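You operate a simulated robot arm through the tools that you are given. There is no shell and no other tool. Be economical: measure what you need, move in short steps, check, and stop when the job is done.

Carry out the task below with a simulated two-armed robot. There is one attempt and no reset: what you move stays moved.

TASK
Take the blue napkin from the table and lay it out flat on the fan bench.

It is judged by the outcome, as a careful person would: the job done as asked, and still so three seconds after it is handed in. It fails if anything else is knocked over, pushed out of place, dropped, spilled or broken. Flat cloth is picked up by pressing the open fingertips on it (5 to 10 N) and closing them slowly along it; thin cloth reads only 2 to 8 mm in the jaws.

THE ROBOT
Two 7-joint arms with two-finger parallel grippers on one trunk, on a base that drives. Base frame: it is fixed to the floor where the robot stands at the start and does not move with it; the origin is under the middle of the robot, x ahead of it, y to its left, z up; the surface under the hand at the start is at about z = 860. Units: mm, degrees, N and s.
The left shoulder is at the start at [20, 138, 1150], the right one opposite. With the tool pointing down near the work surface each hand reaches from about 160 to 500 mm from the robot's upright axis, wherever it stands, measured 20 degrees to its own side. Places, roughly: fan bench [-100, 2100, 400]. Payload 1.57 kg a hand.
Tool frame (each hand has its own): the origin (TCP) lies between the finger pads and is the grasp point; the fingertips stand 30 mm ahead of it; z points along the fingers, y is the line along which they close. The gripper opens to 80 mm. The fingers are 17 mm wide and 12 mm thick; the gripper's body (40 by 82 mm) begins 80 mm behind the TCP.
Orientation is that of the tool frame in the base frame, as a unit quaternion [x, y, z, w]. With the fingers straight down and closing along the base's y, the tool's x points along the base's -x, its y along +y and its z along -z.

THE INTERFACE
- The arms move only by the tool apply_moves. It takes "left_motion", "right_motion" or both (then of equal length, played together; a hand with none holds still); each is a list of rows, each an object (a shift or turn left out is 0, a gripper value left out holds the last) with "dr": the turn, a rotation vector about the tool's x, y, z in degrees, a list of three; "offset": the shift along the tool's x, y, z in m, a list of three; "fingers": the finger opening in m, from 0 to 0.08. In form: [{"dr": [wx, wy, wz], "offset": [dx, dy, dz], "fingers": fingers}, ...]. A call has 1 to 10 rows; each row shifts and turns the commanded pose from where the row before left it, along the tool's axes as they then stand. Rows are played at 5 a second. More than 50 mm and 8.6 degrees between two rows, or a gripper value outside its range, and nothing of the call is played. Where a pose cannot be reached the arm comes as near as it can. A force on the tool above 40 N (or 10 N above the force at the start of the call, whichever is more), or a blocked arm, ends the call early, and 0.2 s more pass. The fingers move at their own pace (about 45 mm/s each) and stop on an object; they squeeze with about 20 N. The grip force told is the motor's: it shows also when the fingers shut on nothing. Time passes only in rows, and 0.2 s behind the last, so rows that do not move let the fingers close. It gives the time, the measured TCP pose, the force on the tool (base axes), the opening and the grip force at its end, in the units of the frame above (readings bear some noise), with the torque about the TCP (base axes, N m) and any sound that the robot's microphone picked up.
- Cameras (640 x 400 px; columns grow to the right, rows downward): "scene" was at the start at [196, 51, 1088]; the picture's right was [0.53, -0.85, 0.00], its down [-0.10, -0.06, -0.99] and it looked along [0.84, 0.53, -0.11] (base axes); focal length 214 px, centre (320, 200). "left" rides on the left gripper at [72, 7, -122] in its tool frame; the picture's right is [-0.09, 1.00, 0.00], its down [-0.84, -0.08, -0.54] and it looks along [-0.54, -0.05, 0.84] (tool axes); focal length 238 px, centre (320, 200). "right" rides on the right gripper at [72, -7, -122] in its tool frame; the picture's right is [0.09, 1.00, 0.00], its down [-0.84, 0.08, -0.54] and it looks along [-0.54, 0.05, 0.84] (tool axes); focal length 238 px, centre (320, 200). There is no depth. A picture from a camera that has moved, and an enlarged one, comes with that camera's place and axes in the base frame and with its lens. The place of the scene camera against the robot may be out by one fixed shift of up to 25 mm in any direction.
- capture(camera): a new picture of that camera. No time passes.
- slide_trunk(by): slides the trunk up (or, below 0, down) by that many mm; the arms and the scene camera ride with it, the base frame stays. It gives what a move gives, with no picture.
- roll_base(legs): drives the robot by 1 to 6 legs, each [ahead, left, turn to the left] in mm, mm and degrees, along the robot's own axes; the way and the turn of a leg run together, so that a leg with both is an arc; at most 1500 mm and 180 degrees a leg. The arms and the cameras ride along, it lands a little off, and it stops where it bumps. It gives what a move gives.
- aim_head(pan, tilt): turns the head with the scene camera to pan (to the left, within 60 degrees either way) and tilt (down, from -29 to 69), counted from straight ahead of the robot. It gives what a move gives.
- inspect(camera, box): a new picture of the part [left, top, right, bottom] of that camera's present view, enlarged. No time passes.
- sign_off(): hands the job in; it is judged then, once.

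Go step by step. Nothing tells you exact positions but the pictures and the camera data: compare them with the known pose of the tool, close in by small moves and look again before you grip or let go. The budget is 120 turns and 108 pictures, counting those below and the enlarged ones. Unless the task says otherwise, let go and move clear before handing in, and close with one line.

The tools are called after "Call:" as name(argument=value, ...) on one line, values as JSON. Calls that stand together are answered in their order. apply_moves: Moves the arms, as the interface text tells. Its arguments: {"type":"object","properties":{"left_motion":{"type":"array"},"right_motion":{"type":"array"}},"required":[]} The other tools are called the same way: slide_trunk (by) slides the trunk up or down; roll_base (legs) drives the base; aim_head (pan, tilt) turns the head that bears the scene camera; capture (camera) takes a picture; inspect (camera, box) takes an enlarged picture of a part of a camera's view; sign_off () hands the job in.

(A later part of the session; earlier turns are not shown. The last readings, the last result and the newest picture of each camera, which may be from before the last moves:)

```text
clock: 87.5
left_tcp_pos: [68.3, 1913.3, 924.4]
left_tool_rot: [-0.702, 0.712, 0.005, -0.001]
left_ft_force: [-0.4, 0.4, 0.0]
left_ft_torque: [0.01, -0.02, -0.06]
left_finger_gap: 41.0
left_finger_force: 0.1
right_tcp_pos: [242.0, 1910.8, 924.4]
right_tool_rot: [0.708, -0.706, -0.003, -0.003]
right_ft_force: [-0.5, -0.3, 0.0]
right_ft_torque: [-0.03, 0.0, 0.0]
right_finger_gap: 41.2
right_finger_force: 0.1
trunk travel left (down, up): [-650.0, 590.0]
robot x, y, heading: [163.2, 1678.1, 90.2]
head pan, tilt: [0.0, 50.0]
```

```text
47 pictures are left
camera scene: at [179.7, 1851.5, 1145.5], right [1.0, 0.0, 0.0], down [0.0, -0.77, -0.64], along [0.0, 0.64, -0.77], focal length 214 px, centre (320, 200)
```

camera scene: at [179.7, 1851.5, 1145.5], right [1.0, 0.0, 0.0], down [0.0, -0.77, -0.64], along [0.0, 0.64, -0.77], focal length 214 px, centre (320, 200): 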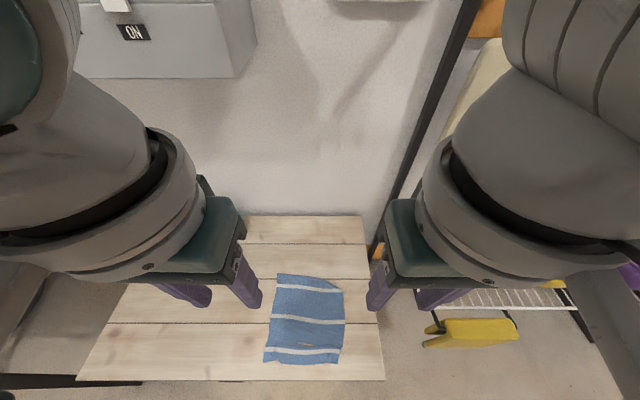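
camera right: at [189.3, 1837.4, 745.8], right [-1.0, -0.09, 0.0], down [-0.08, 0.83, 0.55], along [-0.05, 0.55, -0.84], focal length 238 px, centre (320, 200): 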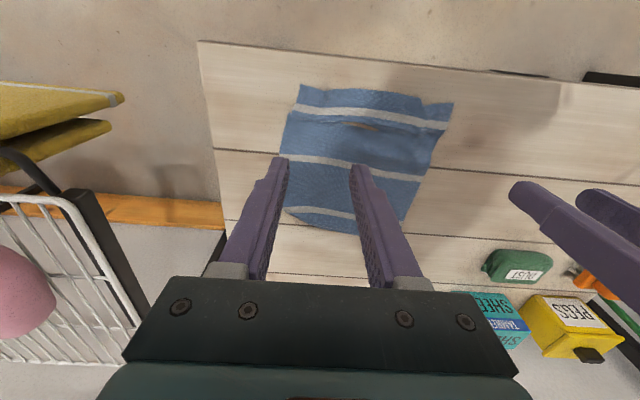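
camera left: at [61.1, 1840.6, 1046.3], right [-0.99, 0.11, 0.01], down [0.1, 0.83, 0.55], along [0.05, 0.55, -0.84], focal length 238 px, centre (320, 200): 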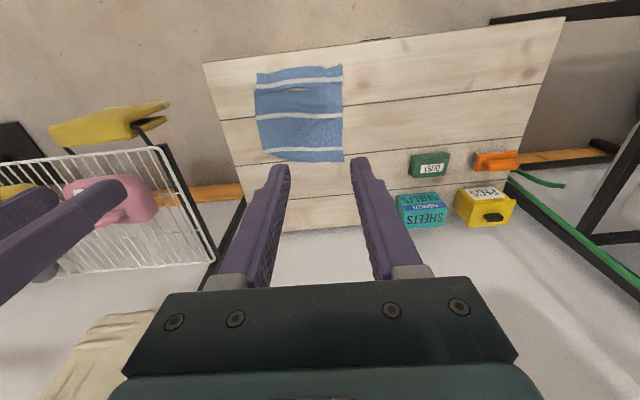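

Call:
inspect(camera="left", box=[220, 40, 380, 180])

Call:
inspect(camera="scene", box=[240, 255, 390, 385])

```text
2.86 times, centred on (300, 110) of left
camera zoom: at [61.1, 1840.6, 1046.3], right [-0.99, 0.11, 0.01], down [0.1, 0.83, 0.55], along [0.05, 0.55, -0.84], focal length 681 px, centre (377, 457)
```

zoom: 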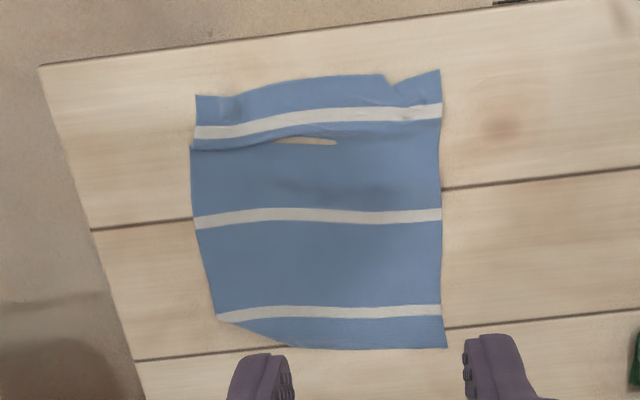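

```text
3.08 times, centred on (315, 320) of scene
camera zoom: at [179.7, 1851.5, 1145.5], right [1.0, 0.0, 0.0], down [0.0, -0.77, -0.64], along [0.0, 0.64, -0.77], focal length 660 px, centre (335, -169)
```

zoom: 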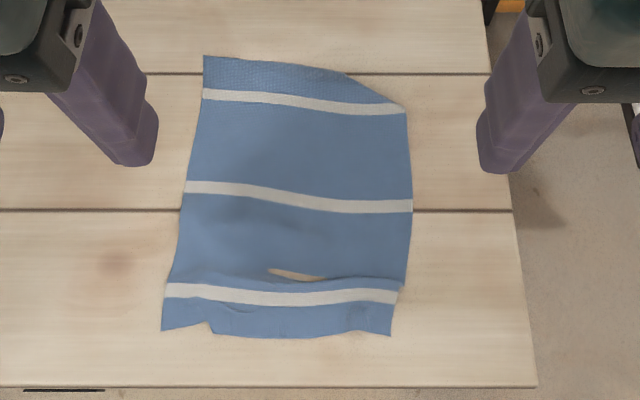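

The far right corner is tucked under along a line from (232,2073) to (174,2111). I'll shift the base left so the right hand can pinch the far edge beside the tuck, lift it so the corner drops free, and lay it back down.

Call:
roll_base(legs=[[0, 100, 0]])

Call:
slide_trunk(by=-380)

Call:
capture(camera="right")

```text
clock: 88.7
left_tcp_pos: [-31.0, 1912.3, 925.5]
left_tool_rot: [-0.701, 0.713, 0.006, 0.0]
left_ft_force: [0.1, -0.3, -0.1]
left_ft_torque: [0.02, 0.0, 0.0]
left_finger_gap: 41.2
left_finger_force: 0.0
right_tcp_pos: [142.2, 1911.1, 925.0]
right_tool_rot: [0.708, -0.706, -0.003, -0.002]
right_ft_force: [-0.4, 0.7, 0.2]
right_ft_torque: [0.02, 0.02, 0.0]
right_finger_gap: 41.0
right_finger_force: 0.1
trunk travel left (down, up): [-650.0, 590.0]
robot x, y, heading: [61.1, 1675.0, 90.2]
head pan, tilt: [0.0, 50.0]
```

```text
clock: 92.3
left_tcp_pos: [-30.7, 1913.2, 544.7]
left_tool_rot: [-0.701, 0.713, 0.007, -0.001]
left_ft_force: [-0.2, 0.8, 0.1]
left_ft_torque: [-0.01, 0.01, -0.02]
left_finger_gap: 40.8
left_finger_force: 0.2
right_tcp_pos: [142.9, 1910.6, 545.3]
right_tool_rot: [0.707, -0.707, -0.003, -0.003]
right_ft_force: [-0.3, 0.7, -0.9]
right_ft_torque: [0.02, 0.02, 0.0]
right_finger_gap: 41.1
right_finger_force: 0.1
trunk travel left (down, up): [-270.0, 970.0]
robot x, y, heading: [61.8, 1671.8, 90.1]
head pan, tilt: [0.0, 50.0]
```

```text
44 pictures are left
camera right: at [149.2, 1837.5, 665.9], right [-1.0, -0.09, 0.0], down [-0.08, 0.83, 0.55], along [-0.05, 0.55, -0.84], focal length 238 px, centre (320, 200)
```

right: 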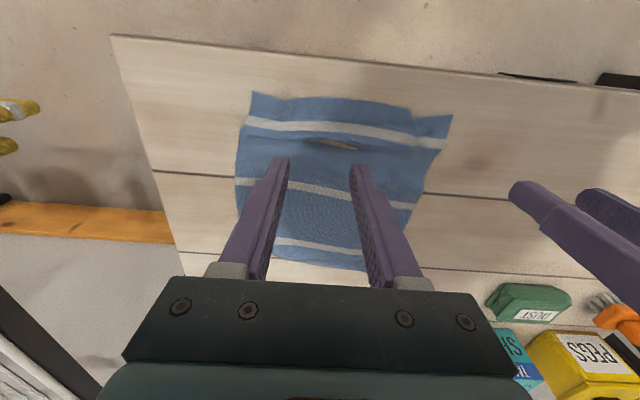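

Call:
apply_moves(right_motion=[{"offset": [-0.036, 0.001, 0.01], "fingers": 0.036}, {"offset": [-0.036, 0.001, 0.01]}, {"offset": [-0.036, 0.001, 0.015]}, {"offset": [-0.036, 0.001, 0.015]}, {"offset": [-0.036, 0, 0.018]}, {}], left_motion=[{"offset": [0, 0, -0.02]}, {"offset": [0, 0, -0.02]}, {"offset": [0, 0, -0.02]}, {"offset": [0, 0, -0.02]}, {"offset": [0, 0, -0.02]}, {}])

Call:
capture(camera="right")

Call:
capture(camera="left")

```text
clock: 93.7
left_tcp_pos: [-27.0, 1911.7, 645.4]
left_tool_rot: [-0.701, 0.713, 0.004, 0.0]
left_ft_force: [0.7, 0.0, 0.0]
left_ft_torque: [-0.03, 0.03, -0.04]
left_finger_gap: 40.9
left_finger_force: 0.1
right_tcp_pos: [140.1, 2090.2, 479.7]
right_tool_rot: [0.709, -0.705, -0.003, -0.003]
right_ft_force: [-0.3, -0.5, 0.0]
right_ft_torque: [0.0, 0.06, -0.04]
right_finger_gap: 35.9
right_finger_force: 0.0
trunk travel left (down, up): [-270.0, 970.0]
robot x, y, heading: [62.0, 1672.4, 90.3]
head pan, tilt: [0.0, 50.0]
```

```text
43 pictures are left
camera right: at [147.7, 2017.2, 599.5], right [-1.0, -0.1, 0.0], down [-0.08, 0.83, 0.55], along [-0.05, 0.55, -0.84], focal length 238 px, centre (320, 200)
```

right: 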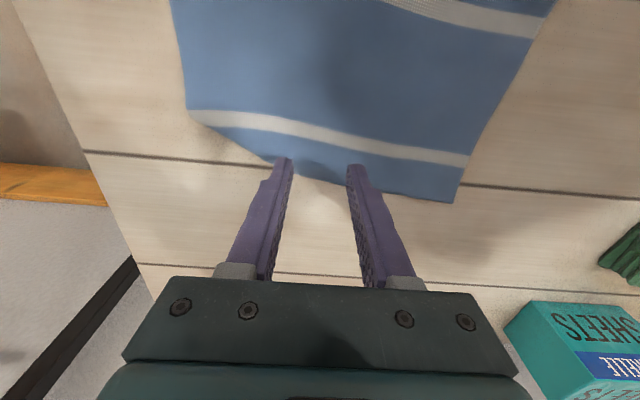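

```text
42 pictures are left
camera left: at [-35.5, 1839.9, 766.1], right [-0.99, 0.11, 0.01], down [0.1, 0.83, 0.55], along [0.05, 0.55, -0.84], focal length 238 px, centre (320, 200)
```

left: 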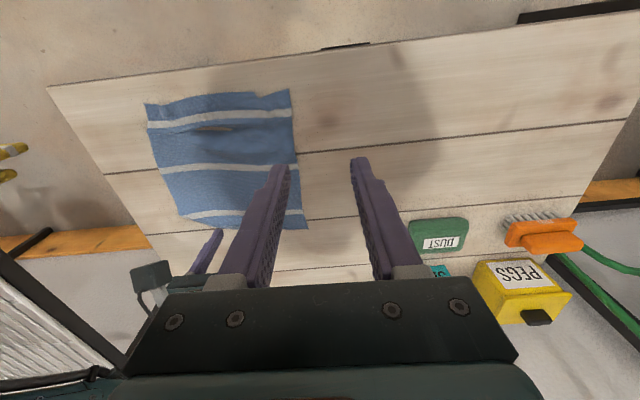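

The right fingertips are about 15 mm inside the far edge. I'll shift 8 mm left and lower to contact.

Call:
apply_moves(right_motion=[{"offset": [0.002, 0.008, 0.008]}, {"offset": [0, 0, 0.008]}, {"offset": [0, 0, 0.006]}, {"offset": [0, 0, 0.003]}, {"offset": [0, 0, 0.002]}, {}])

```text
clock: 95.1
left_tcp_pos: [-30.6, 1912.2, 644.8]
left_tool_rot: [-0.702, 0.712, 0.005, 0.0]
left_ft_force: [-1.0, -0.6, -1.2]
left_ft_torque: [-0.02, -0.01, -0.01]
left_finger_gap: 41.0
left_finger_force: 0.1
right_tcp_pos: [133.8, 2076.8, 455.7]
right_tool_rot: [0.708, -0.706, -0.003, -0.003]
right_ft_force: [-0.7, 0.4, 0.1]
right_ft_torque: [0.0, -0.01, -0.02]
right_finger_gap: 36.0
right_finger_force: 0.0
right hand out of reach, approached as far as the arm can: row 1, 2, 4
trunk travel left (down, up): [-270.0, 970.0]
robot x, y, heading: [61.5, 1672.5, 90.0]
head pan, tilt: [0.0, 50.0]
```

Call:
roll_base(legs=[[30, 0, 0]])

Call:
apply_moves(right_motion=[{"offset": [0.012, 0, 0]}, {"offset": [0.012, 0, 0]}, {}])

```text
clock: 96.0
left_tcp_pos: [-31.0, 1940.8, 643.7]
left_tool_rot: [-0.701, 0.713, 0.006, -0.001]
left_ft_force: [-0.9, -0.1, 0.7]
left_ft_torque: [-0.02, 0.03, 0.02]
left_finger_gap: 40.9
left_finger_force: 0.0
right_tcp_pos: [132.9, 2104.9, 455.2]
right_tool_rot: [0.707, -0.707, -0.004, -0.002]
right_ft_force: [0.5, 0.4, 0.2]
right_ft_torque: [0.0, -0.03, -0.01]
right_finger_gap: 36.1
right_finger_force: 0.1
trunk travel left (down, up): [-270.0, 970.0]
robot x, y, heading: [57.3, 1699.3, 90.1]
head pan, tilt: [0.0, 50.0]
```

```text
clock: 96.8
left_tcp_pos: [-31.2, 1942.8, 644.8]
left_tool_rot: [-0.701, 0.713, 0.006, 0.001]
left_ft_force: [-0.5, 0.5, 0.1]
left_ft_torque: [0.03, 0.01, -0.03]
left_finger_gap: 41.0
left_finger_force: 0.1
right_tcp_pos: [132.8, 2088.9, 455.6]
right_tool_rot: [0.708, -0.706, -0.004, -0.003]
right_ft_force: [1.0, -0.2, -0.3]
right_ft_torque: [-0.01, -0.01, 0.04]
right_finger_gap: 36.1
right_finger_force: 0.1
right hand out of reach, approached as far as the arm can: row 1
trunk travel left (down, up): [-270.0, 970.0]
robot x, y, heading: [63.9, 1704.7, 90.0]
head pan, tilt: [0.0, 50.0]
```

Good at [133, 2089]. Now I'll press down.

Call:
apply_moves(right_motion=[{"offset": [0, 0, 0.002]}, {"offset": [0, 0, 0.001]}, {"offset": [0, 0, 0.001]}, {}])

```text
clock: 97.8
left_tcp_pos: [-31.4, 1941.3, 645.2]
left_tool_rot: [-0.702, 0.712, 0.005, -0.001]
left_ft_force: [0.1, -0.3, -0.4]
left_ft_torque: [0.05, 0.02, 0.01]
left_finger_gap: 40.9
left_finger_force: 0.3
right_tcp_pos: [132.4, 2089.9, 451.9]
right_tool_rot: [0.707, -0.707, -0.002, -0.003]
right_ft_force: [0.3, 0.2, 0.0]
right_ft_torque: [-0.01, 0.0, 0.0]
right_finger_gap: 36.0
right_finger_force: 0.0
trunk travel left (down, up): [-270.0, 970.0]
robot x, y, heading: [59.2, 1703.7, 90.2]
head pan, tilt: [0.0, 50.0]
```

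Call:
apply_moves(right_motion=[{"offset": [0, 0, 0.001]}, {"offset": [0, 0, 0.0005]}, {}])

```text
clock: 98.6
left_tcp_pos: [-30.1, 1941.2, 644.5]
left_tool_rot: [-0.702, 0.712, 0.006, -0.001]
left_ft_force: [-0.2, 0.9, 0.1]
left_ft_torque: [0.01, 0.01, -0.01]
left_finger_gap: 41.0
left_finger_force: 0.0
right_tcp_pos: [134.0, 2089.8, 451.7]
right_tool_rot: [0.708, -0.706, -0.005, -0.002]
right_ft_force: [-1.1, -3.9, 16.0]
right_ft_torque: [-0.18, -0.2, -0.07]
right_finger_gap: 36.2
right_finger_force: 0.3
trunk travel left (down, up): [-270.0, 970.0]
robot x, y, heading: [61.0, 1703.2, 89.9]
head pan, tilt: [0.0, 50.0]
```

Call:
apply_moves(right_motion=[{"offset": [0, 0, -0.0002], "fingers": 0.032}, {"fingers": 0.028}, {"fingers": 0.024}, {"fingers": 0.02}, {"fingers": 0.016}, {"fingers": 0.012}, {"fingers": 0.008}, {"fingers": 0.004}, {"fingers": 0.0}, {}])

Call:
capture(camera="right")

```text
clock: 100.8
left_tcp_pos: [-29.7, 1943.1, 644.0]
left_tool_rot: [-0.702, 0.712, 0.007, -0.001]
left_ft_force: [0.3, 0.0, -0.8]
left_ft_torque: [-0.03, 0.0, -0.02]
left_finger_gap: 41.0
left_finger_force: 0.1
right_tcp_pos: [132.7, 2091.8, 451.1]
right_tool_rot: [0.707, -0.707, -0.005, -0.002]
right_ft_force: [0.0, 0.6, 15.4]
right_ft_torque: [-0.1, -0.05, 0.02]
right_finger_gap: 2.1
right_finger_force: 19.9
trunk travel left (down, up): [-270.0, 970.0]
robot x, y, heading: [62.1, 1702.5, 90.0]
head pan, tilt: [0.0, 50.0]
```

```text
41 pictures are left
camera right: at [140.4, 2018.2, 571.9], right [-1.0, -0.09, 0.0], down [-0.08, 0.83, 0.55], along [-0.05, 0.55, -0.83], focal length 238 px, centre (320, 200)
```

right: 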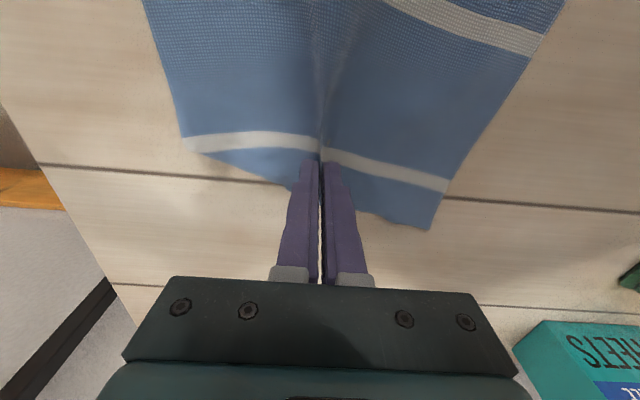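

Gripped (2.1 mm). I'll lift about 110 mm while easing back, so the tucked corner can drop.

Call:
apply_moves(right_motion=[{"offset": [0, 0, -0.012]}, {"offset": [0.003, 0, -0.014]}, {"offset": [0.004, 0, -0.014]}, {"offset": [0.005, 0, -0.014]}, {"offset": [0.005, 0, -0.014]}, {"offset": [0.006, 0, -0.014]}, {"offset": [0.006, 0, -0.014]}, {"offset": [0.006, 0, -0.014]}, {}])

Call:
capture(camera="right")

Call:
capture(camera="left")

Call:
capture(camera="scene")

```text
clock: 102.8
left_tcp_pos: [-31.3, 1941.3, 644.4]
left_tool_rot: [-0.702, 0.713, 0.005, -0.001]
left_ft_force: [0.4, 0.7, -0.4]
left_ft_torque: [0.05, 0.0, 0.02]
left_finger_gap: 41.0
left_finger_force: 0.1
right_tcp_pos: [133.5, 2053.0, 559.3]
right_tool_rot: [0.708, -0.707, -0.003, -0.003]
right_ft_force: [0.1, 0.6, -0.8]
right_ft_torque: [0.01, 0.0, 0.0]
right_finger_gap: 1.8
right_finger_force: 19.6
trunk travel left (down, up): [-270.0, 970.0]
robot x, y, heading: [59.2, 1703.6, 89.9]
head pan, tilt: [0.0, 50.0]
```

```text
40 pictures are left
camera right: at [140.4, 1980.2, 681.0], right [-1.0, -0.09, 0.0], down [-0.08, 0.83, 0.55], along [-0.05, 0.55, -0.84], focal length 238 px, centre (320, 200)
```

right: 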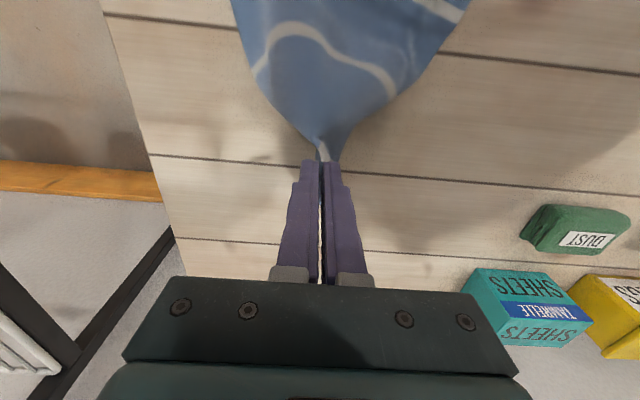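

```text
39 pictures are left
camera left: at [-38.4, 1869.4, 766.0], right [-0.99, 0.11, 0.01], down [0.1, 0.83, 0.55], along [0.05, 0.54, -0.84], focal length 238 px, centre (320, 200)
```

left: 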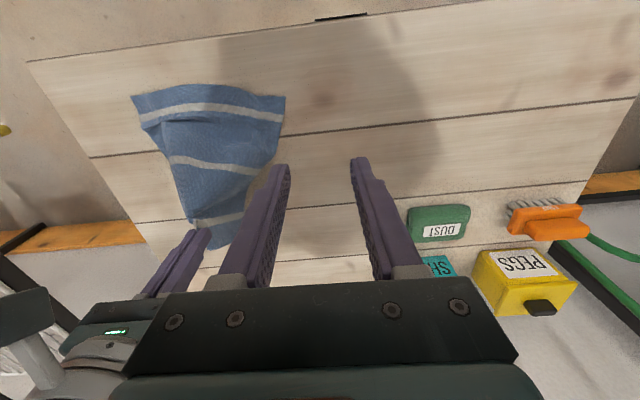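

```text
38 pictures are left
camera scene: at [79.8, 1881.2, 765.5], right [1.0, 0.0, 0.0], down [0.0, -0.77, -0.64], along [0.0, 0.64, -0.77], focal length 214 px, centre (320, 200)
```

scene: 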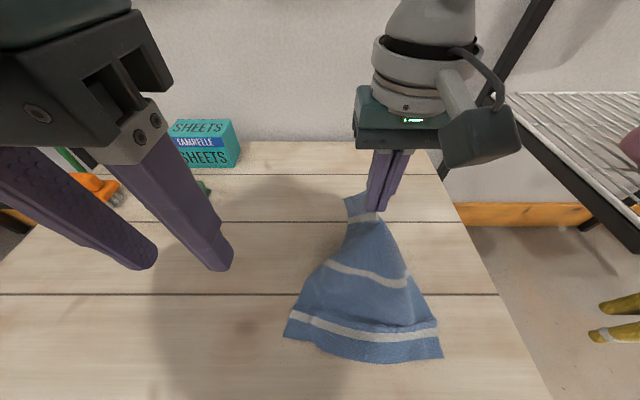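

Call:
inspect(camera="scene", box=[270, 170, 460, 370])

Call:
inspect(camera="right", box=[200, 0, 480, 180])

```text
2.00 times, centred on (365, 270) of scene
camera zoom: at [79.8, 1881.2, 765.5], right [1.0, 0.0, 0.0], down [0.0, -0.77, -0.64], along [0.0, 0.64, -0.77], focal length 429 px, centre (230, 60)
```

zoom: 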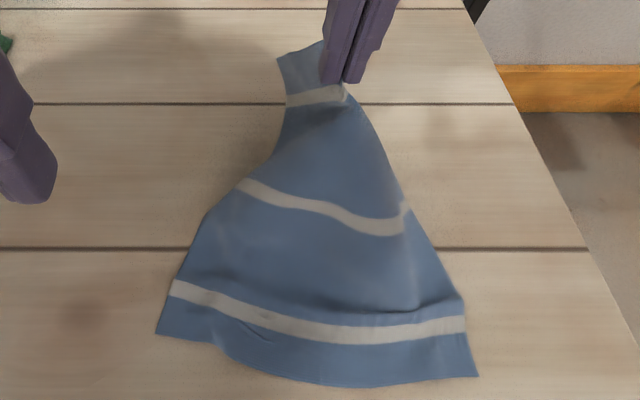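

```text
2.22 times, centred on (340, 90) of right
camera zoom: at [140.4, 1980.2, 681.0], right [-1.0, -0.09, 0.0], down [-0.08, 0.83, 0.55], along [-0.05, 0.55, -0.84], focal length 530 px, centre (276, 444)
```

zoom: 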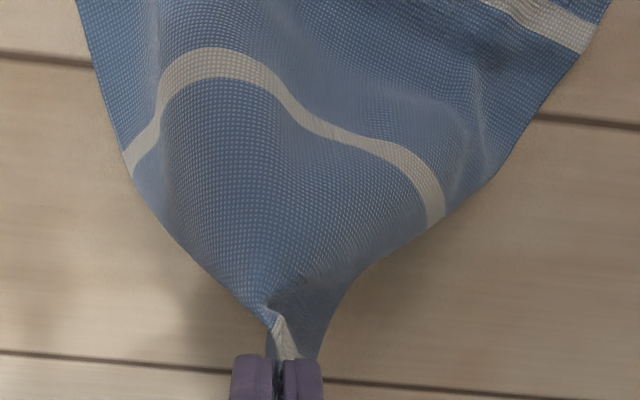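

The lifted corner would likely fold under again with one hand. Better: set this down, regrasp the near edge with both hands, and re-lay. The first lay buckled because the bench is really at z≈421, so this time I'll start pulling back before contact.

Call:
apply_moves(right_motion=[{"offset": [-0.006, 0, 0.013]}, {"offset": [-0.006, 0, 0.013]}, {"offset": [-0.006, 0, 0.014]}, {"offset": [-0.006, 0, 0.014]}, {"offset": [-0.006, 0, 0.014]}, {"offset": [-0.006, 0, 0.014]}, {"offset": [-0.004, 0, 0.012]}, {"offset": [0, 0, 0.006]}, {}])

Call:
apply_moves(right_motion=[{"fingers": 0.01}, {"fingers": 0.025}, {"fingers": 0.036}, {"offset": [0, 0, -0.01]}, {"offset": [0, 0, -0.03]}, {"offset": [0, 0, -0.03]}, {"offset": [0, 0, -0.03]}])

Call:
capture(camera="left")

Call:
capture(camera="scene")

```text
clock: 104.8
left_tcp_pos: [-28.9, 1941.6, 644.6]
left_tool_rot: [-0.702, 0.713, 0.005, 0.001]
left_ft_force: [0.5, 0.2, 0.3]
left_ft_torque: [-0.02, -0.02, 0.0]
left_finger_gap: 41.0
left_finger_force: 0.1
right_tcp_pos: [133.0, 2094.1, 460.9]
right_tool_rot: [0.708, -0.707, -0.004, -0.002]
right_ft_force: [0.4, 1.1, -0.9]
right_ft_torque: [0.02, -0.01, -0.02]
right_finger_gap: 2.1
right_finger_force: 19.9
trunk travel left (down, up): [-270.0, 970.0]
robot x, y, heading: [62.9, 1700.4, 90.0]
head pan, tilt: [0.0, 50.0]
```

```text
clock: 106.4
left_tcp_pos: [-30.0, 1942.9, 644.3]
left_tool_rot: [-0.702, 0.712, 0.005, 0.0]
left_ft_force: [-0.2, -0.2, 0.1]
left_ft_torque: [-0.01, 0.03, -0.02]
left_finger_gap: 41.0
left_finger_force: 0.1
right_tcp_pos: [135.5, 2092.7, 560.9]
right_tool_rot: [0.708, -0.706, -0.003, -0.003]
right_ft_force: [0.0, -0.3, -0.3]
right_ft_torque: [0.0, 0.0, -0.01]
right_finger_gap: 36.0
right_finger_force: 0.0
trunk travel left (down, up): [-270.0, 970.0]
robot x, y, heading: [64.6, 1700.8, 90.4]
head pan, tilt: [0.0, 50.0]
```

```text
35 pictures are left
camera left: at [-38.0, 1869.6, 766.0], right [-0.99, 0.11, 0.01], down [0.1, 0.83, 0.55], along [0.05, 0.54, -0.84], focal length 238 px, centre (320, 200)
```

left: 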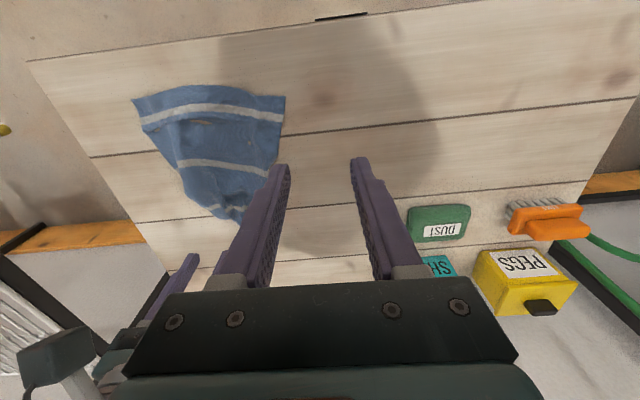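

```text
34 pictures are left
camera scene: at [80.1, 1881.4, 765.5], right [1.0, 0.0, 0.0], down [0.0, -0.77, -0.64], along [0.0, 0.64, -0.77], focal length 214 px, centre (320, 200)
```

scene: 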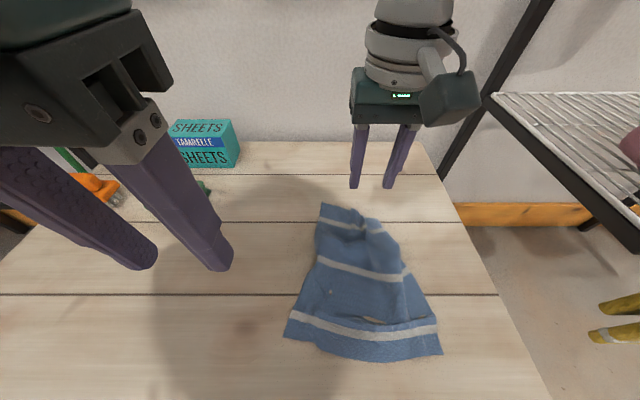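

Call:
roll_base(legs=[[0, -50, 0]])

Call:
apply_moves(left_motion=[{"offset": [0.002, -0.004, 0.024], "fingers": 0.034}, {"offset": [0.002, -0.004, 0.024]}, {"offset": [0.002, -0.004, 0.024]}, {"offset": [0.002, -0.004, 0.024]}, {"offset": [0.002, -0.004, 0.024]}, {"offset": [0.002, -0.004, 0.024]}, {"offset": [0.002, 0, 0.024]}, {}], right_motion=[{"offset": [0.044, 0.003, 0], "fingers": 0.034}, {"offset": [0.044, 0, 0]}, {"offset": [0.044, 0, 0]}, {"offset": [0.043, 0, 0]}, {"offset": [0, 0, 0.03]}, {"offset": [0, 0, 0.03]}, {"offset": [0, 0, 0.026]}, {}])

Call:
capture(camera="left")

Call:
capture(camera="right")

```text
clock: 107.3
left_tcp_pos: [19.4, 1942.2, 644.7]
left_tool_rot: [-0.701, 0.713, 0.005, -0.001]
left_ft_force: [0.0, 0.2, -0.4]
left_ft_torque: [0.02, 0.0, -0.02]
left_finger_gap: 41.0
left_finger_force: 0.1
right_tcp_pos: [182.9, 2093.0, 560.4]
right_tool_rot: [0.708, -0.706, -0.004, -0.002]
right_ft_force: [0.6, 0.1, 0.3]
right_ft_torque: [0.02, 0.01, 0.0]
right_finger_gap: 36.1
right_finger_force: 0.1
trunk travel left (down, up): [-270.0, 970.0]
robot x, y, heading: [111.1, 1703.2, 89.9]
head pan, tilt: [0.0, 50.0]
```

```text
clock: 109.1
left_tcp_pos: [40.7, 1929.5, 474.8]
left_tool_rot: [-0.702, 0.712, 0.006, 0.001]
left_ft_force: [0.2, -0.2, -0.3]
left_ft_torque: [0.0, -0.01, 0.01]
left_finger_gap: 33.8
left_finger_force: 0.0
right_tcp_pos: [178.9, 1918.1, 472.7]
right_tool_rot: [0.708, -0.706, -0.003, -0.002]
right_ft_force: [0.1, -0.9, -0.1]
right_ft_torque: [-0.02, 0.0, 0.01]
right_finger_gap: 34.2
right_finger_force: 0.1
trunk travel left (down, up): [-270.0, 970.0]
robot x, y, heading: [114.2, 1699.7, 90.2]
head pan, tilt: [0.0, 50.0]
```

```text
33 pictures are left
camera left: at [33.3, 1856.3, 596.9], right [-0.99, 0.11, 0.01], down [0.1, 0.83, 0.55], along [0.05, 0.55, -0.84], focal length 238 px, centre (320, 200)
```

left: 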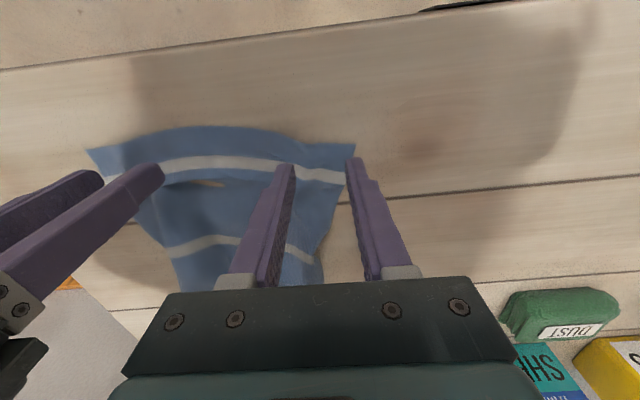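

```text
32 pictures are left
camera right: at [187.3, 1845.3, 593.7], right [-1.0, -0.1, 0.0], down [-0.08, 0.83, 0.55], along [-0.05, 0.55, -0.84], focal length 238 px, centre (320, 200)
```

right: 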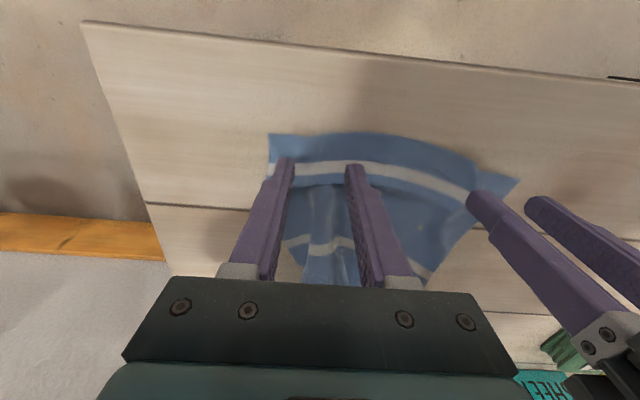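

Positions are good. I'll shift the left hand 6 mm inward and descend to contact.

Call:
apply_moves(left_motion=[{"offset": [0, -0.006, 0.01]}, {"offset": [0, 0, 0.006]}, {"offset": [0, 0, 0.004]}, {"offset": [0, 0, 0.002]}, {}], right_motion=[{"offset": [0, 0, 0.008]}, {"offset": [0, 0, 0.006]}, {"offset": [0, 0, 0.004]}, {"offset": [0, 0, 0.002]}, {}])

Call:
apply_moves(left_motion=[{"offset": [0, 0, 0.001]}, {"offset": [0, 0, 0.0005]}, {}], right_motion=[{"offset": [0, 0, 0.001]}, {"offset": [0, 0, 0.0005]}, {}])

```text
clock: 110.3
left_tcp_pos: [47.4, 1927.4, 453.5]
left_tool_rot: [-0.702, 0.712, 0.006, -0.001]
left_ft_force: [-0.3, -0.5, -0.3]
left_ft_torque: [0.0, 0.01, -0.01]
left_finger_gap: 34.0
left_finger_force: 0.0
right_tcp_pos: [180.5, 1918.5, 453.5]
right_tool_rot: [0.708, -0.706, -0.004, -0.002]
right_ft_force: [0.1, -0.2, 1.0]
right_ft_torque: [0.0, -0.03, -0.03]
right_finger_gap: 34.0
right_finger_force: 0.1
trunk travel left (down, up): [-270.0, 970.0]
robot x, y, heading: [114.9, 1700.6, 89.9]
head pan, tilt: [0.0, 50.0]
```

```text
clock: 111.1
left_tcp_pos: [47.0, 1929.2, 452.6]
left_tool_rot: [-0.702, 0.712, 0.006, 0.0]
left_ft_force: [0.7, -0.3, 0.3]
left_ft_torque: [-0.02, -0.02, 0.03]
left_finger_gap: 34.1
left_finger_force: 0.0
right_tcp_pos: [179.3, 1918.7, 451.7]
right_tool_rot: [0.709, -0.705, -0.004, -0.004]
right_ft_force: [0.0, 0.0, -0.8]
right_ft_torque: [0.05, 0.01, 0.03]
right_finger_gap: 34.0
right_finger_force: 0.0
trunk travel left (down, up): [-270.0, 970.0]
robot x, y, heading: [113.2, 1706.5, 90.1]
head pan, tilt: [0.0, 50.0]
```

Call:
apply_moves(left_motion=[{"offset": [0, 0, 0.001]}, {"offset": [0, 0, 0.0005]}, {}], right_motion=[{"offset": [0, 0, 0.001]}, {"offset": [0, 0, 0.0005]}, {}])

```text
clock: 111.9
left_tcp_pos: [48.3, 1928.1, 450.7]
left_tool_rot: [-0.701, 0.713, 0.005, -0.001]
left_ft_force: [-0.7, 0.2, 0.3]
left_ft_torque: [0.02, -0.01, 0.03]
left_finger_gap: 33.8
left_finger_force: 0.1
right_tcp_pos: [179.8, 1918.0, 451.5]
right_tool_rot: [0.709, -0.706, -0.004, -0.002]
right_ft_force: [0.3, -4.0, 25.9]
right_ft_torque: [-0.24, -0.43, -0.05]
right_finger_gap: 33.9
right_finger_force: 0.0
trunk travel left (down, up): [-270.0, 970.0]
robot x, y, heading: [111.9, 1702.7, 89.9]
head pan, tilt: [0.0, 50.0]
```

Call:
apply_moves(left_motion=[{"offset": [0, 0, 0.001]}, {}], right_motion=[{"offset": [0, 0, -0.0005]}, {}])

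```text
clock: 112.5
left_tcp_pos: [48.9, 1928.5, 450.9]
left_tool_rot: [-0.702, 0.712, 0.005, 0.0]
left_ft_force: [-0.8, -3.2, 18.2]
left_ft_torque: [-0.19, -0.36, -0.07]
left_finger_gap: 33.6
left_finger_force: 0.0
right_tcp_pos: [179.1, 1919.4, 450.5]
right_tool_rot: [0.708, -0.706, -0.004, -0.002]
right_ft_force: [-0.9, -3.2, 22.4]
right_ft_torque: [-0.23, -0.3, -0.04]
right_finger_gap: 34.2
right_finger_force: 0.1
trunk travel left (down, up): [-270.0, 970.0]
robot x, y, heading: [113.0, 1701.7, 89.9]
head pan, tilt: [0.0, 50.0]
```

Call:
apply_moves(left_motion=[{"offset": [0, 0, -0.0003], "fingers": 0.03}, {"fingers": 0.026}, {"fingers": 0.022}, {"fingers": 0.018}, {"fingers": 0.014}, {"fingers": 0.01}, {"fingers": 0.006}, {"fingers": 0.003}, {"fingers": 0.0}, {}], right_motion=[{"offset": [0, 0, -0.0004], "fingers": 0.03}, {"fingers": 0.026}, {"fingers": 0.022}, {"fingers": 0.018}, {"fingers": 0.014}, {"fingers": 0.01}, {"fingers": 0.006}, {"fingers": 0.003}, {"fingers": 0.0}, {}])

```text
clock: 114.7
left_tcp_pos: [47.4, 1930.9, 450.1]
left_tool_rot: [-0.702, 0.713, 0.006, 0.0]
left_ft_force: [5.3, 0.4, 28.6]
left_ft_torque: [-0.11, -0.25, -0.02]
left_finger_gap: 2.3
left_finger_force: 20.0
right_tcp_pos: [181.2, 1920.7, 451.4]
right_tool_rot: [0.709, -0.705, -0.004, -0.003]
right_ft_force: [-2.5, -0.4, 6.7]
right_ft_torque: [-0.07, 0.11, 0.03]
right_finger_gap: 0.0
right_finger_force: 20.1
trunk travel left (down, up): [-270.0, 970.0]
robot x, y, heading: [110.3, 1703.6, 90.0]
head pan, tilt: [0.0, 50.0]
```

Left caught (2.3 mm), right missed. I'll retry the right.

Call:
apply_moves(right_motion=[{"offset": [0, 0, -0.008]}, {"fingers": 0.036}, {}, {"offset": [0, 0, 0.006]}, {"offset": [0, 0, 0.0015]}, {"offset": [0, 0, 0.0008]}, {}])

Call:
capture(camera="right")

```text
clock: 116.3
left_tcp_pos: [48.5, 1932.0, 451.2]
left_tool_rot: [-0.702, 0.712, 0.007, 0.0]
left_ft_force: [2.0, 1.3, 31.2]
left_ft_torque: [-0.07, -0.16, 0.0]
left_finger_gap: 2.6
left_finger_force: 19.8
right_tcp_pos: [181.0, 1920.8, 451.3]
right_tool_rot: [0.708, -0.706, -0.005, -0.003]
right_ft_force: [0.1, -0.2, 3.4]
right_ft_torque: [-0.03, -0.03, 0.03]
right_finger_gap: 36.1
right_finger_force: 0.0
trunk travel left (down, up): [-270.0, 970.0]
robot x, y, heading: [110.5, 1698.9, 90.0]
head pan, tilt: [0.0, 50.0]
```

```text
31 pictures are left
camera right: at [188.2, 1848.0, 572.1], right [-1.0, -0.1, 0.0], down [-0.08, 0.83, 0.55], along [-0.05, 0.55, -0.83], focal length 238 px, centre (320, 200)
```

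right: 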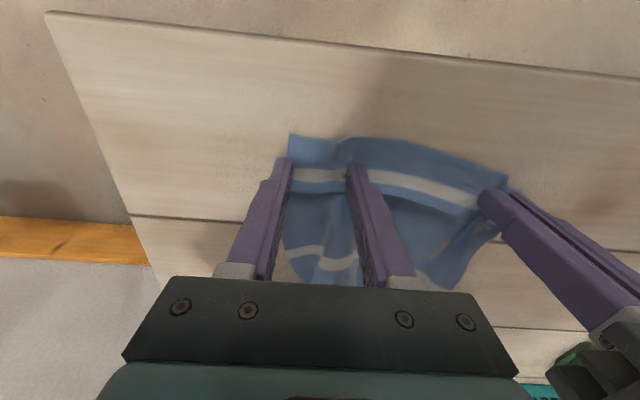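

Call:
apply_moves(right_motion=[{"offset": [0, 0, -0.004]}, {"offset": [0, 0.007, 0]}, {"offset": [0, 0, 0.003]}, {"offset": [0, 0, 0.0015]}, {}])

```text
clock: 117.5
left_tcp_pos: [48.4, 1932.2, 451.2]
left_tool_rot: [-0.702, 0.712, 0.005, 0.0]
left_ft_force: [2.5, 0.5, 29.7]
left_ft_torque: [-0.07, -0.18, 0.0]
left_finger_gap: 2.4
left_finger_force: 20.0
right_tcp_pos: [174.1, 1921.6, 450.6]
right_tool_rot: [0.708, -0.706, -0.004, -0.003]
right_ft_force: [0.5, -2.2, 12.7]
right_ft_torque: [-0.1, -0.27, -0.05]
right_finger_gap: 35.8
right_finger_force: 0.0
trunk travel left (down, up): [-270.0, 970.0]
robot x, y, heading: [109.9, 1701.1, 89.9]
head pan, tilt: [0.0, 50.0]
```

Call:
apply_moves(right_motion=[{"offset": [0, 0, 0.0003]}, {"fingers": 0.032}, {"fingers": 0.028}, {"fingers": 0.024}, {"fingers": 0.02}, {"fingers": 0.015}, {"fingers": 0.01}, {"fingers": 0.005}, {"fingers": 0.0}, {}])

```text
clock: 119.7
left_tcp_pos: [48.0, 1931.8, 450.8]
left_tool_rot: [-0.702, 0.712, 0.005, 0.001]
left_ft_force: [4.3, -4.3, 28.4]
left_ft_torque: [-0.25, -0.2, 0.01]
left_finger_gap: 2.5
left_finger_force: 19.9
right_tcp_pos: [173.4, 1923.1, 450.5]
right_tool_rot: [0.708, -0.706, -0.005, -0.003]
right_ft_force: [-4.1, 0.4, 30.9]
right_ft_torque: [-0.08, -0.06, -0.03]
right_finger_gap: 2.5
right_finger_force: 20.1
trunk travel left (down, up): [-270.0, 970.0]
robot x, y, heading: [111.3, 1699.2, 89.8]
head pan, tilt: [0.0, 50.0]
```

Both hold now. I'll lift the whole napkin clear with the trunk and extend the hands.

Call:
slide_trunk(by=280)

Call:
apply_moves(left_motion=[{"offset": [-0.03, 0, 0]}, {"offset": [-0.03, 0, 0]}, {"offset": [-0.03, 0, 0]}, {"offset": [-0.03, 0, 0]}, {"offset": [-0.03, 0, 0]}, {"offset": [-0.03, 0, 0]}, {"offset": [-0.022, 0, 0]}, {}], right_motion=[{"offset": [-0.031, 0, 0]}, {"offset": [-0.031, 0, 0]}, {"offset": [-0.031, 0, 0]}, {"offset": [-0.031, 0, 0]}, {"offset": [-0.031, 0, 0]}, {"offset": [-0.031, 0, 0]}, {"offset": [-0.025, 0, 0]}, {}])

Call:
capture(camera="scene")

```text
clock: 122.5
left_tcp_pos: [48.0, 1928.7, 730.6]
left_tool_rot: [-0.701, 0.713, 0.006, 0.0]
left_ft_force: [9.2, -0.8, -0.1]
left_ft_torque: [-0.04, -0.31, 0.06]
left_finger_gap: 2.7
left_finger_force: 20.8
right_tcp_pos: [173.1, 1918.0, 730.5]
right_tool_rot: [0.708, -0.706, -0.003, -0.002]
right_ft_force: [-8.2, 0.7, -0.2]
right_ft_torque: [-0.03, 0.23, -0.12]
right_finger_gap: 2.4
right_finger_force: 20.3
trunk travel left (down, up): [-550.0, 690.0]
robot x, y, heading: [112.4, 1700.8, 89.9]
head pan, tilt: [0.0, 50.0]
```

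```text
clock: 124.3
left_tcp_pos: [43.9, 2108.3, 744.8]
left_tool_rot: [-0.701, 0.713, 0.005, 0.002]
left_ft_force: [14.3, -1.2, -1.9]
left_ft_torque: [-0.01, -0.45, 0.05]
left_finger_gap: 2.5
left_finger_force: 20.5
left hand out of reach, approached as far as the arm can: row 6, 7
right_tcp_pos: [172.7, 2102.0, 735.8]
right_tool_rot: [0.709, -0.705, -0.005, 0.0]
right_ft_force: [-13.7, -0.2, 0.8]
right_ft_torque: [-0.01, 0.43, -0.05]
right_finger_gap: 2.4
right_finger_force: 20.0
right hand out of reach, approached as far as the arm can: row 6, 7
trunk travel left (down, up): [-550.0, 690.0]
robot x, y, heading: [111.8, 1701.9, 90.0]
head pan, tilt: [0.0, 50.0]
```

```text
30 pictures are left
camera scene: at [129.6, 1881.0, 1045.4], right [1.0, 0.0, 0.0], down [0.0, -0.77, -0.64], along [0.0, 0.64, -0.77], focal length 214 px, centre (320, 200)
```

scene: 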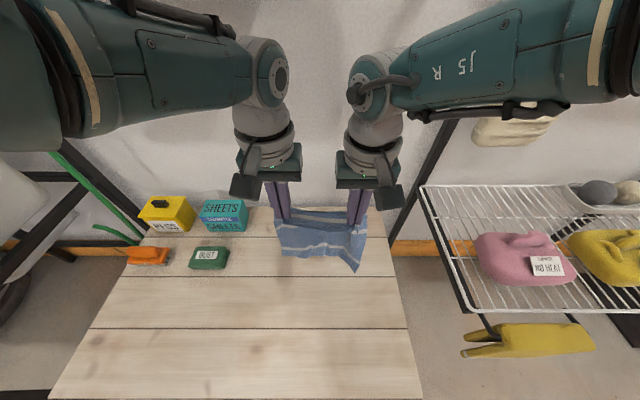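

The cloth hangs free with both sides open. I'll relax the tension slightly, drive 35 mm ahead and lower to just above contact.

Call:
apply_moves(left_motion=[{"offset": [0.01, -0.0015, 0]}, {"offset": [0.01, -0.0015, 0]}, {}], right_motion=[{"offset": [0.01, 0.0015, 0]}, {"offset": [0.01, 0.0015, 0]}, {}])

Call:
roll_base(legs=[[35, 0, 0]])

Call:
slide_trunk(by=-50)

Call:
capture(camera="scene")

```text
clock: 125.1
left_tcp_pos: [45.9, 2088.0, 744.3]
left_tool_rot: [-0.702, 0.713, 0.005, -0.001]
left_ft_force: [10.8, -0.9, -0.6]
left_ft_torque: [0.01, -0.37, 0.02]
left_finger_gap: 2.5
left_finger_force: 20.1
right_tcp_pos: [174.3, 2083.0, 735.4]
right_tool_rot: [0.708, -0.706, -0.003, -0.002]
right_ft_force: [-12.3, 0.0, 1.5]
right_ft_torque: [0.03, 0.38, -0.08]
right_finger_gap: 1.9
right_finger_force: 19.7
trunk travel left (down, up): [-550.0, 690.0]
robot x, y, heading: [111.2, 1704.7, 89.9]
head pan, tilt: [0.0, 50.0]
```

```text
clock: 126.0
left_tcp_pos: [45.6, 2124.5, 744.3]
left_tool_rot: [-0.702, 0.712, 0.005, -0.001]
left_ft_force: [11.7, -0.7, -0.3]
left_ft_torque: [-0.05, -0.33, 0.06]
left_finger_gap: 2.5
left_finger_force: 19.6
right_tcp_pos: [173.0, 2118.3, 735.6]
right_tool_rot: [0.708, -0.706, -0.003, -0.002]
right_ft_force: [-11.6, 1.0, 1.0]
right_ft_torque: [0.01, 0.41, -0.04]
right_finger_gap: 2.6
right_finger_force: 20.2
trunk travel left (down, up): [-550.0, 690.0]
robot x, y, heading: [112.4, 1734.6, 89.9]
head pan, tilt: [0.0, 50.0]
```

```text
clock: 126.9
left_tcp_pos: [46.3, 2124.6, 694.3]
left_tool_rot: [-0.702, 0.713, 0.005, 0.0]
left_ft_force: [8.1, -0.2, -0.9]
left_ft_torque: [-0.03, -0.26, 0.02]
left_finger_gap: 2.3
left_finger_force: 19.5
right_tcp_pos: [172.2, 2117.2, 686.3]
right_tool_rot: [0.708, -0.706, -0.004, -0.001]
right_ft_force: [-8.5, -0.2, 1.2]
right_ft_torque: [0.03, 0.25, -0.02]
right_finger_gap: 2.0
right_finger_force: 20.5
trunk travel left (down, up): [-500.0, 740.0]
robot x, y, heading: [114.7, 1742.5, 90.0]
head pan, tilt: [0.0, 50.0]
```

```text
29 pictures are left
camera scene: at [129.5, 1916.4, 995.5], right [1.0, 0.0, 0.0], down [0.0, -0.77, -0.64], along [0.0, 0.64, -0.77], focal length 214 px, centre (320, 200)
```

scene: 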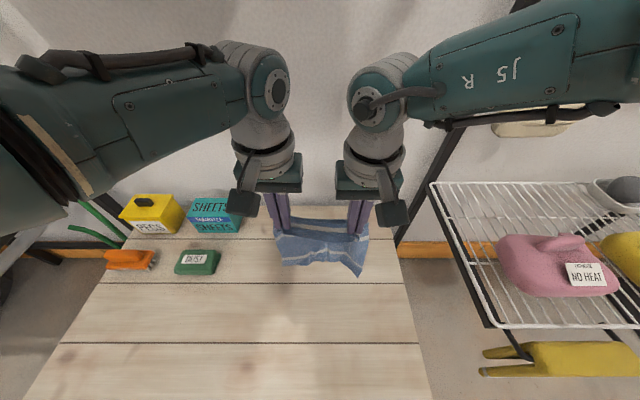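

The trunk sits too high for the arms to finish the lay-down, so I'll raise the arms and lower the trunk by the same amount. I'll level the hands as well.

Call:
apply_moves(left_motion=[{"offset": [0.001, 0, -0.028]}, {"offset": [0.001, 0, -0.028]}, {"offset": [0.001, 0, -0.028]}, {"offset": [0.001, 0, -0.028]}, {"offset": [0.001, 0, -0.028]}, {"offset": [0.001, 0, -0.028]}, {"offset": [0, 0, -0.028]}, {"offset": [0, 0, -0.028]}, {}], right_motion=[{"offset": [0, 0, -0.029]}, {"offset": [0, 0, -0.029]}, {"offset": [0, 0, -0.029]}, {"offset": [0, 0, -0.029]}, {"offset": [0, 0, -0.029]}, {"offset": [0, 0, -0.029]}, {"offset": [0, 0, -0.029]}, {"offset": [0, 0, -0.029]}, {}])

Call:
slide_trunk(by=-225)

Call:
capture(camera="scene")

```text
clock: 128.9
left_tcp_pos: [49.4, 2115.8, 917.6]
left_tool_rot: [-0.702, 0.712, 0.006, 0.0]
left_ft_force: [5.4, -0.1, -0.9]
left_ft_torque: [-0.03, -0.22, 0.01]
left_finger_gap: 2.2
left_finger_force: 20.0
right_tcp_pos: [174.5, 2115.7, 917.6]
right_tool_rot: [0.708, -0.706, -0.004, -0.002]
right_ft_force: [-7.3, 0.2, 0.3]
right_ft_torque: [0.0, 0.2, -0.02]
right_finger_gap: 2.2
right_finger_force: 20.2
trunk travel left (down, up): [-500.0, 740.0]
robot x, y, heading: [114.6, 1739.2, 90.0]
head pan, tilt: [0.0, 50.0]
```

```text
clock: 131.3
left_tcp_pos: [48.4, 2114.9, 694.2]
left_tool_rot: [-0.701, 0.713, 0.005, -0.002]
left_ft_force: [6.2, -0.2, 0.4]
left_ft_torque: [0.0, -0.19, 0.03]
left_finger_gap: 2.5
left_finger_force: 19.9
right_tcp_pos: [172.9, 2115.2, 692.0]
right_tool_rot: [0.708, -0.706, -0.004, -0.003]
right_ft_force: [-5.6, 0.3, 0.5]
right_ft_torque: [-0.02, 0.14, -0.05]
right_finger_gap: 2.2
right_finger_force: 20.3
trunk travel left (down, up): [-275.0, 965.0]
robot x, y, heading: [111.1, 1736.3, 90.0]
head pan, tilt: [0.0, 50.0]
```

```text
28 pictures are left
camera scene: at [129.5, 1916.4, 770.5], right [1.0, 0.0, 0.0], down [0.0, -0.77, -0.64], along [0.0, 0.64, -0.77], focal length 214 px, centre (320, 200)
```

scene: 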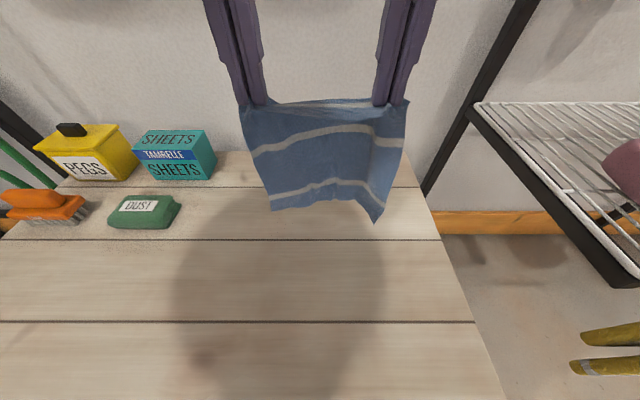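

The cloth hangs just above the bench. I'll reach 40 mm forward and then sweep back while lowering, so the far edge trails on contact.

Call:
apply_moves(left_motion=[{"offset": [-0.02, 0, 0]}, {"offset": [-0.02, 0, 0]}, {"offset": [0.01, 0, 0.012]}, {"offset": [0.012, 0, 0.012]}, {"offset": [0.014, 0, 0.01]}, {"offset": [0.02, 0, 0.004]}, {"offset": [0.02, 0, 0.004]}, {"offset": [0.02, 0, 0.005]}], right_motion=[{"offset": [-0.02, 0, 0]}, {"offset": [-0.02, 0, 0]}, {"offset": [0.01, 0, 0.012]}, {"offset": [0.012, 0, 0.012]}, {"offset": [0.014, 0, 0.01]}, {"offset": [0.02, 0, 0.004]}, {"offset": [0.02, 0, 0.004]}, {"offset": [0.02, 0, 0.005]}])

Call:
inspect(camera="scene", box=[190, 60, 470, 300])

Call:
capture(camera="right")

```text
clock: 133.1
left_tcp_pos: [48.5, 2057.9, 646.8]
left_tool_rot: [-0.701, 0.713, 0.005, 0.0]
left_ft_force: [8.5, 0.2, 0.1]
left_ft_torque: [0.01, -0.32, 0.03]
left_finger_gap: 2.5
left_finger_force: 20.7
right_tcp_pos: [175.0, 2059.0, 645.7]
right_tool_rot: [0.709, -0.705, -0.004, -0.002]
right_ft_force: [-9.2, 0.5, -0.2]
right_ft_torque: [-0.02, 0.28, -0.06]
right_finger_gap: 2.3
right_finger_force: 19.8
trunk travel left (down, up): [-275.0, 965.0]
robot x, y, heading: [111.6, 1735.4, 90.0]
head pan, tilt: [0.0, 50.0]
```

```text
1.67 times, centred on (330, 180) of scene
camera zoom: at [129.5, 1915.5, 770.4], right [1.0, 0.0, 0.0], down [0.0, -0.77, -0.64], along [0.0, 0.64, -0.77], focal length 358 px, centre (303, 233)
```

zoom: 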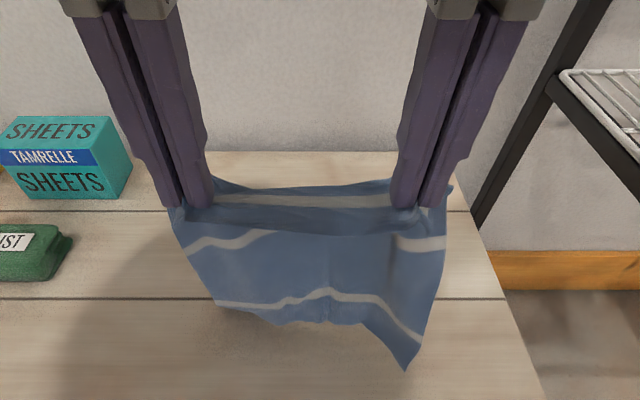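

```text
26 pictures are left
camera right: at [181.4, 1985.9, 766.3], right [-1.0, -0.1, 0.0], down [-0.08, 0.83, 0.55], along [-0.05, 0.55, -0.84], focal length 238 px, centre (320, 200)
```

right: 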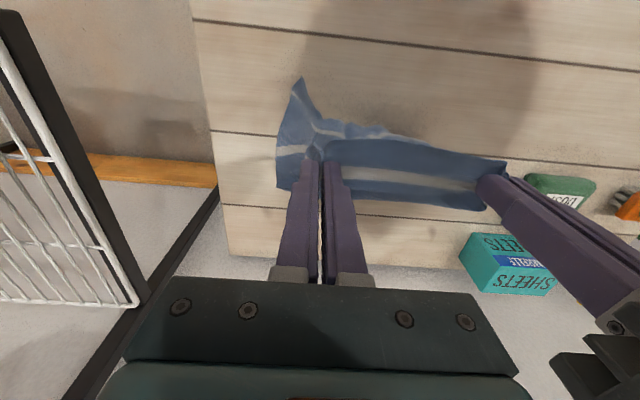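

The cloth swung toward me from the quick motion. I'll raise it, go forward again, let it settle and repeat more slowly.

Call:
apply_moves(left_motion=[{"offset": [0, 0, -0.02]}, {"offset": [-0.01, 0, -0.025]}, {"offset": [-0.02, 0, 0]}, {"offset": [-0.02, 0, 0]}, {"offset": [-0.02, 0, 0]}, {"offset": [-0.015, 0, 0]}, {"offset": [-0.01, 0, 0]}, {}, {}, {}], right_motion=[{"offset": [0, 0, -0.02]}, {"offset": [-0.01, 0, -0.025]}, {"offset": [-0.02, 0, 0]}, {"offset": [-0.02, 0, 0]}, {"offset": [-0.02, 0, 0]}, {"offset": [-0.015, 0, 0]}, {"offset": [-0.01, 0, 0]}, {}, {}, {}])

Call:
apply_moves(left_motion=[{}, {}, {"offset": [0, 0, 0.004]}, {"offset": [0, 0, 0.004]}, {"offset": [0, 0, 0.004]}, {"offset": [0, 0, 0.004]}, {}, {}], right_motion=[{}, {}, {"offset": [0, 0, 0.004]}, {"offset": [0, 0, 0.004]}, {"offset": [0, 0, 0.004]}, {"offset": [0, 0, 0.004]}, {}, {}])

Call:
inspect(camera="scene", box=[190, 60, 470, 300])

```text
clock: 135.3
left_tcp_pos: [49.9, 2154.7, 690.7]
left_tool_rot: [-0.702, 0.713, 0.006, -0.001]
left_ft_force: [3.9, -0.1, 0.9]
left_ft_torque: [-0.02, -0.15, 0.01]
left_finger_gap: 2.3
left_finger_force: 20.1
right_tcp_pos: [173.3, 2153.7, 691.3]
right_tool_rot: [0.708, -0.707, -0.004, -0.001]
right_ft_force: [-4.9, 1.1, -0.3]
right_ft_torque: [0.0, 0.14, 0.01]
right_finger_gap: 2.3
right_finger_force: 20.0
trunk travel left (down, up): [-275.0, 965.0]
robot x, y, heading: [109.4, 1737.7, 89.8]
head pan, tilt: [0.0, 50.0]
```

```text
clock: 137.1
left_tcp_pos: [49.8, 2155.3, 675.0]
left_tool_rot: [-0.701, 0.713, 0.006, -0.001]
left_ft_force: [3.6, 0.7, 0.0]
left_ft_torque: [0.03, -0.16, 0.02]
left_finger_gap: 2.3
left_finger_force: 19.9
right_tcp_pos: [172.2, 2154.3, 675.1]
right_tool_rot: [0.709, -0.706, -0.005, -0.003]
right_ft_force: [-4.4, 0.4, -0.1]
right_ft_torque: [0.0, 0.15, -0.02]
right_finger_gap: 2.2
right_finger_force: 20.1
trunk travel left (down, up): [-275.0, 965.0]
robot x, y, heading: [113.9, 1738.3, 89.9]
head pan, tilt: [0.0, 50.0]
```

```text
1.67 times, centred on (330, 180) of scene
camera zoom: at [129.5, 1916.3, 770.5], right [1.0, 0.0, 0.0], down [0.0, -0.77, -0.64], along [0.0, 0.64, -0.77], focal length 358 px, centre (303, 233)
```

zoom: 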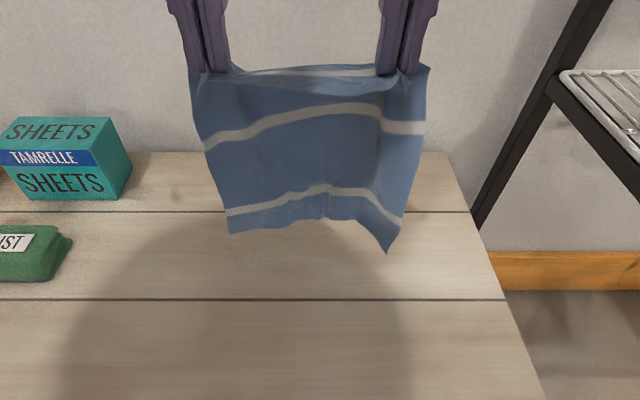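

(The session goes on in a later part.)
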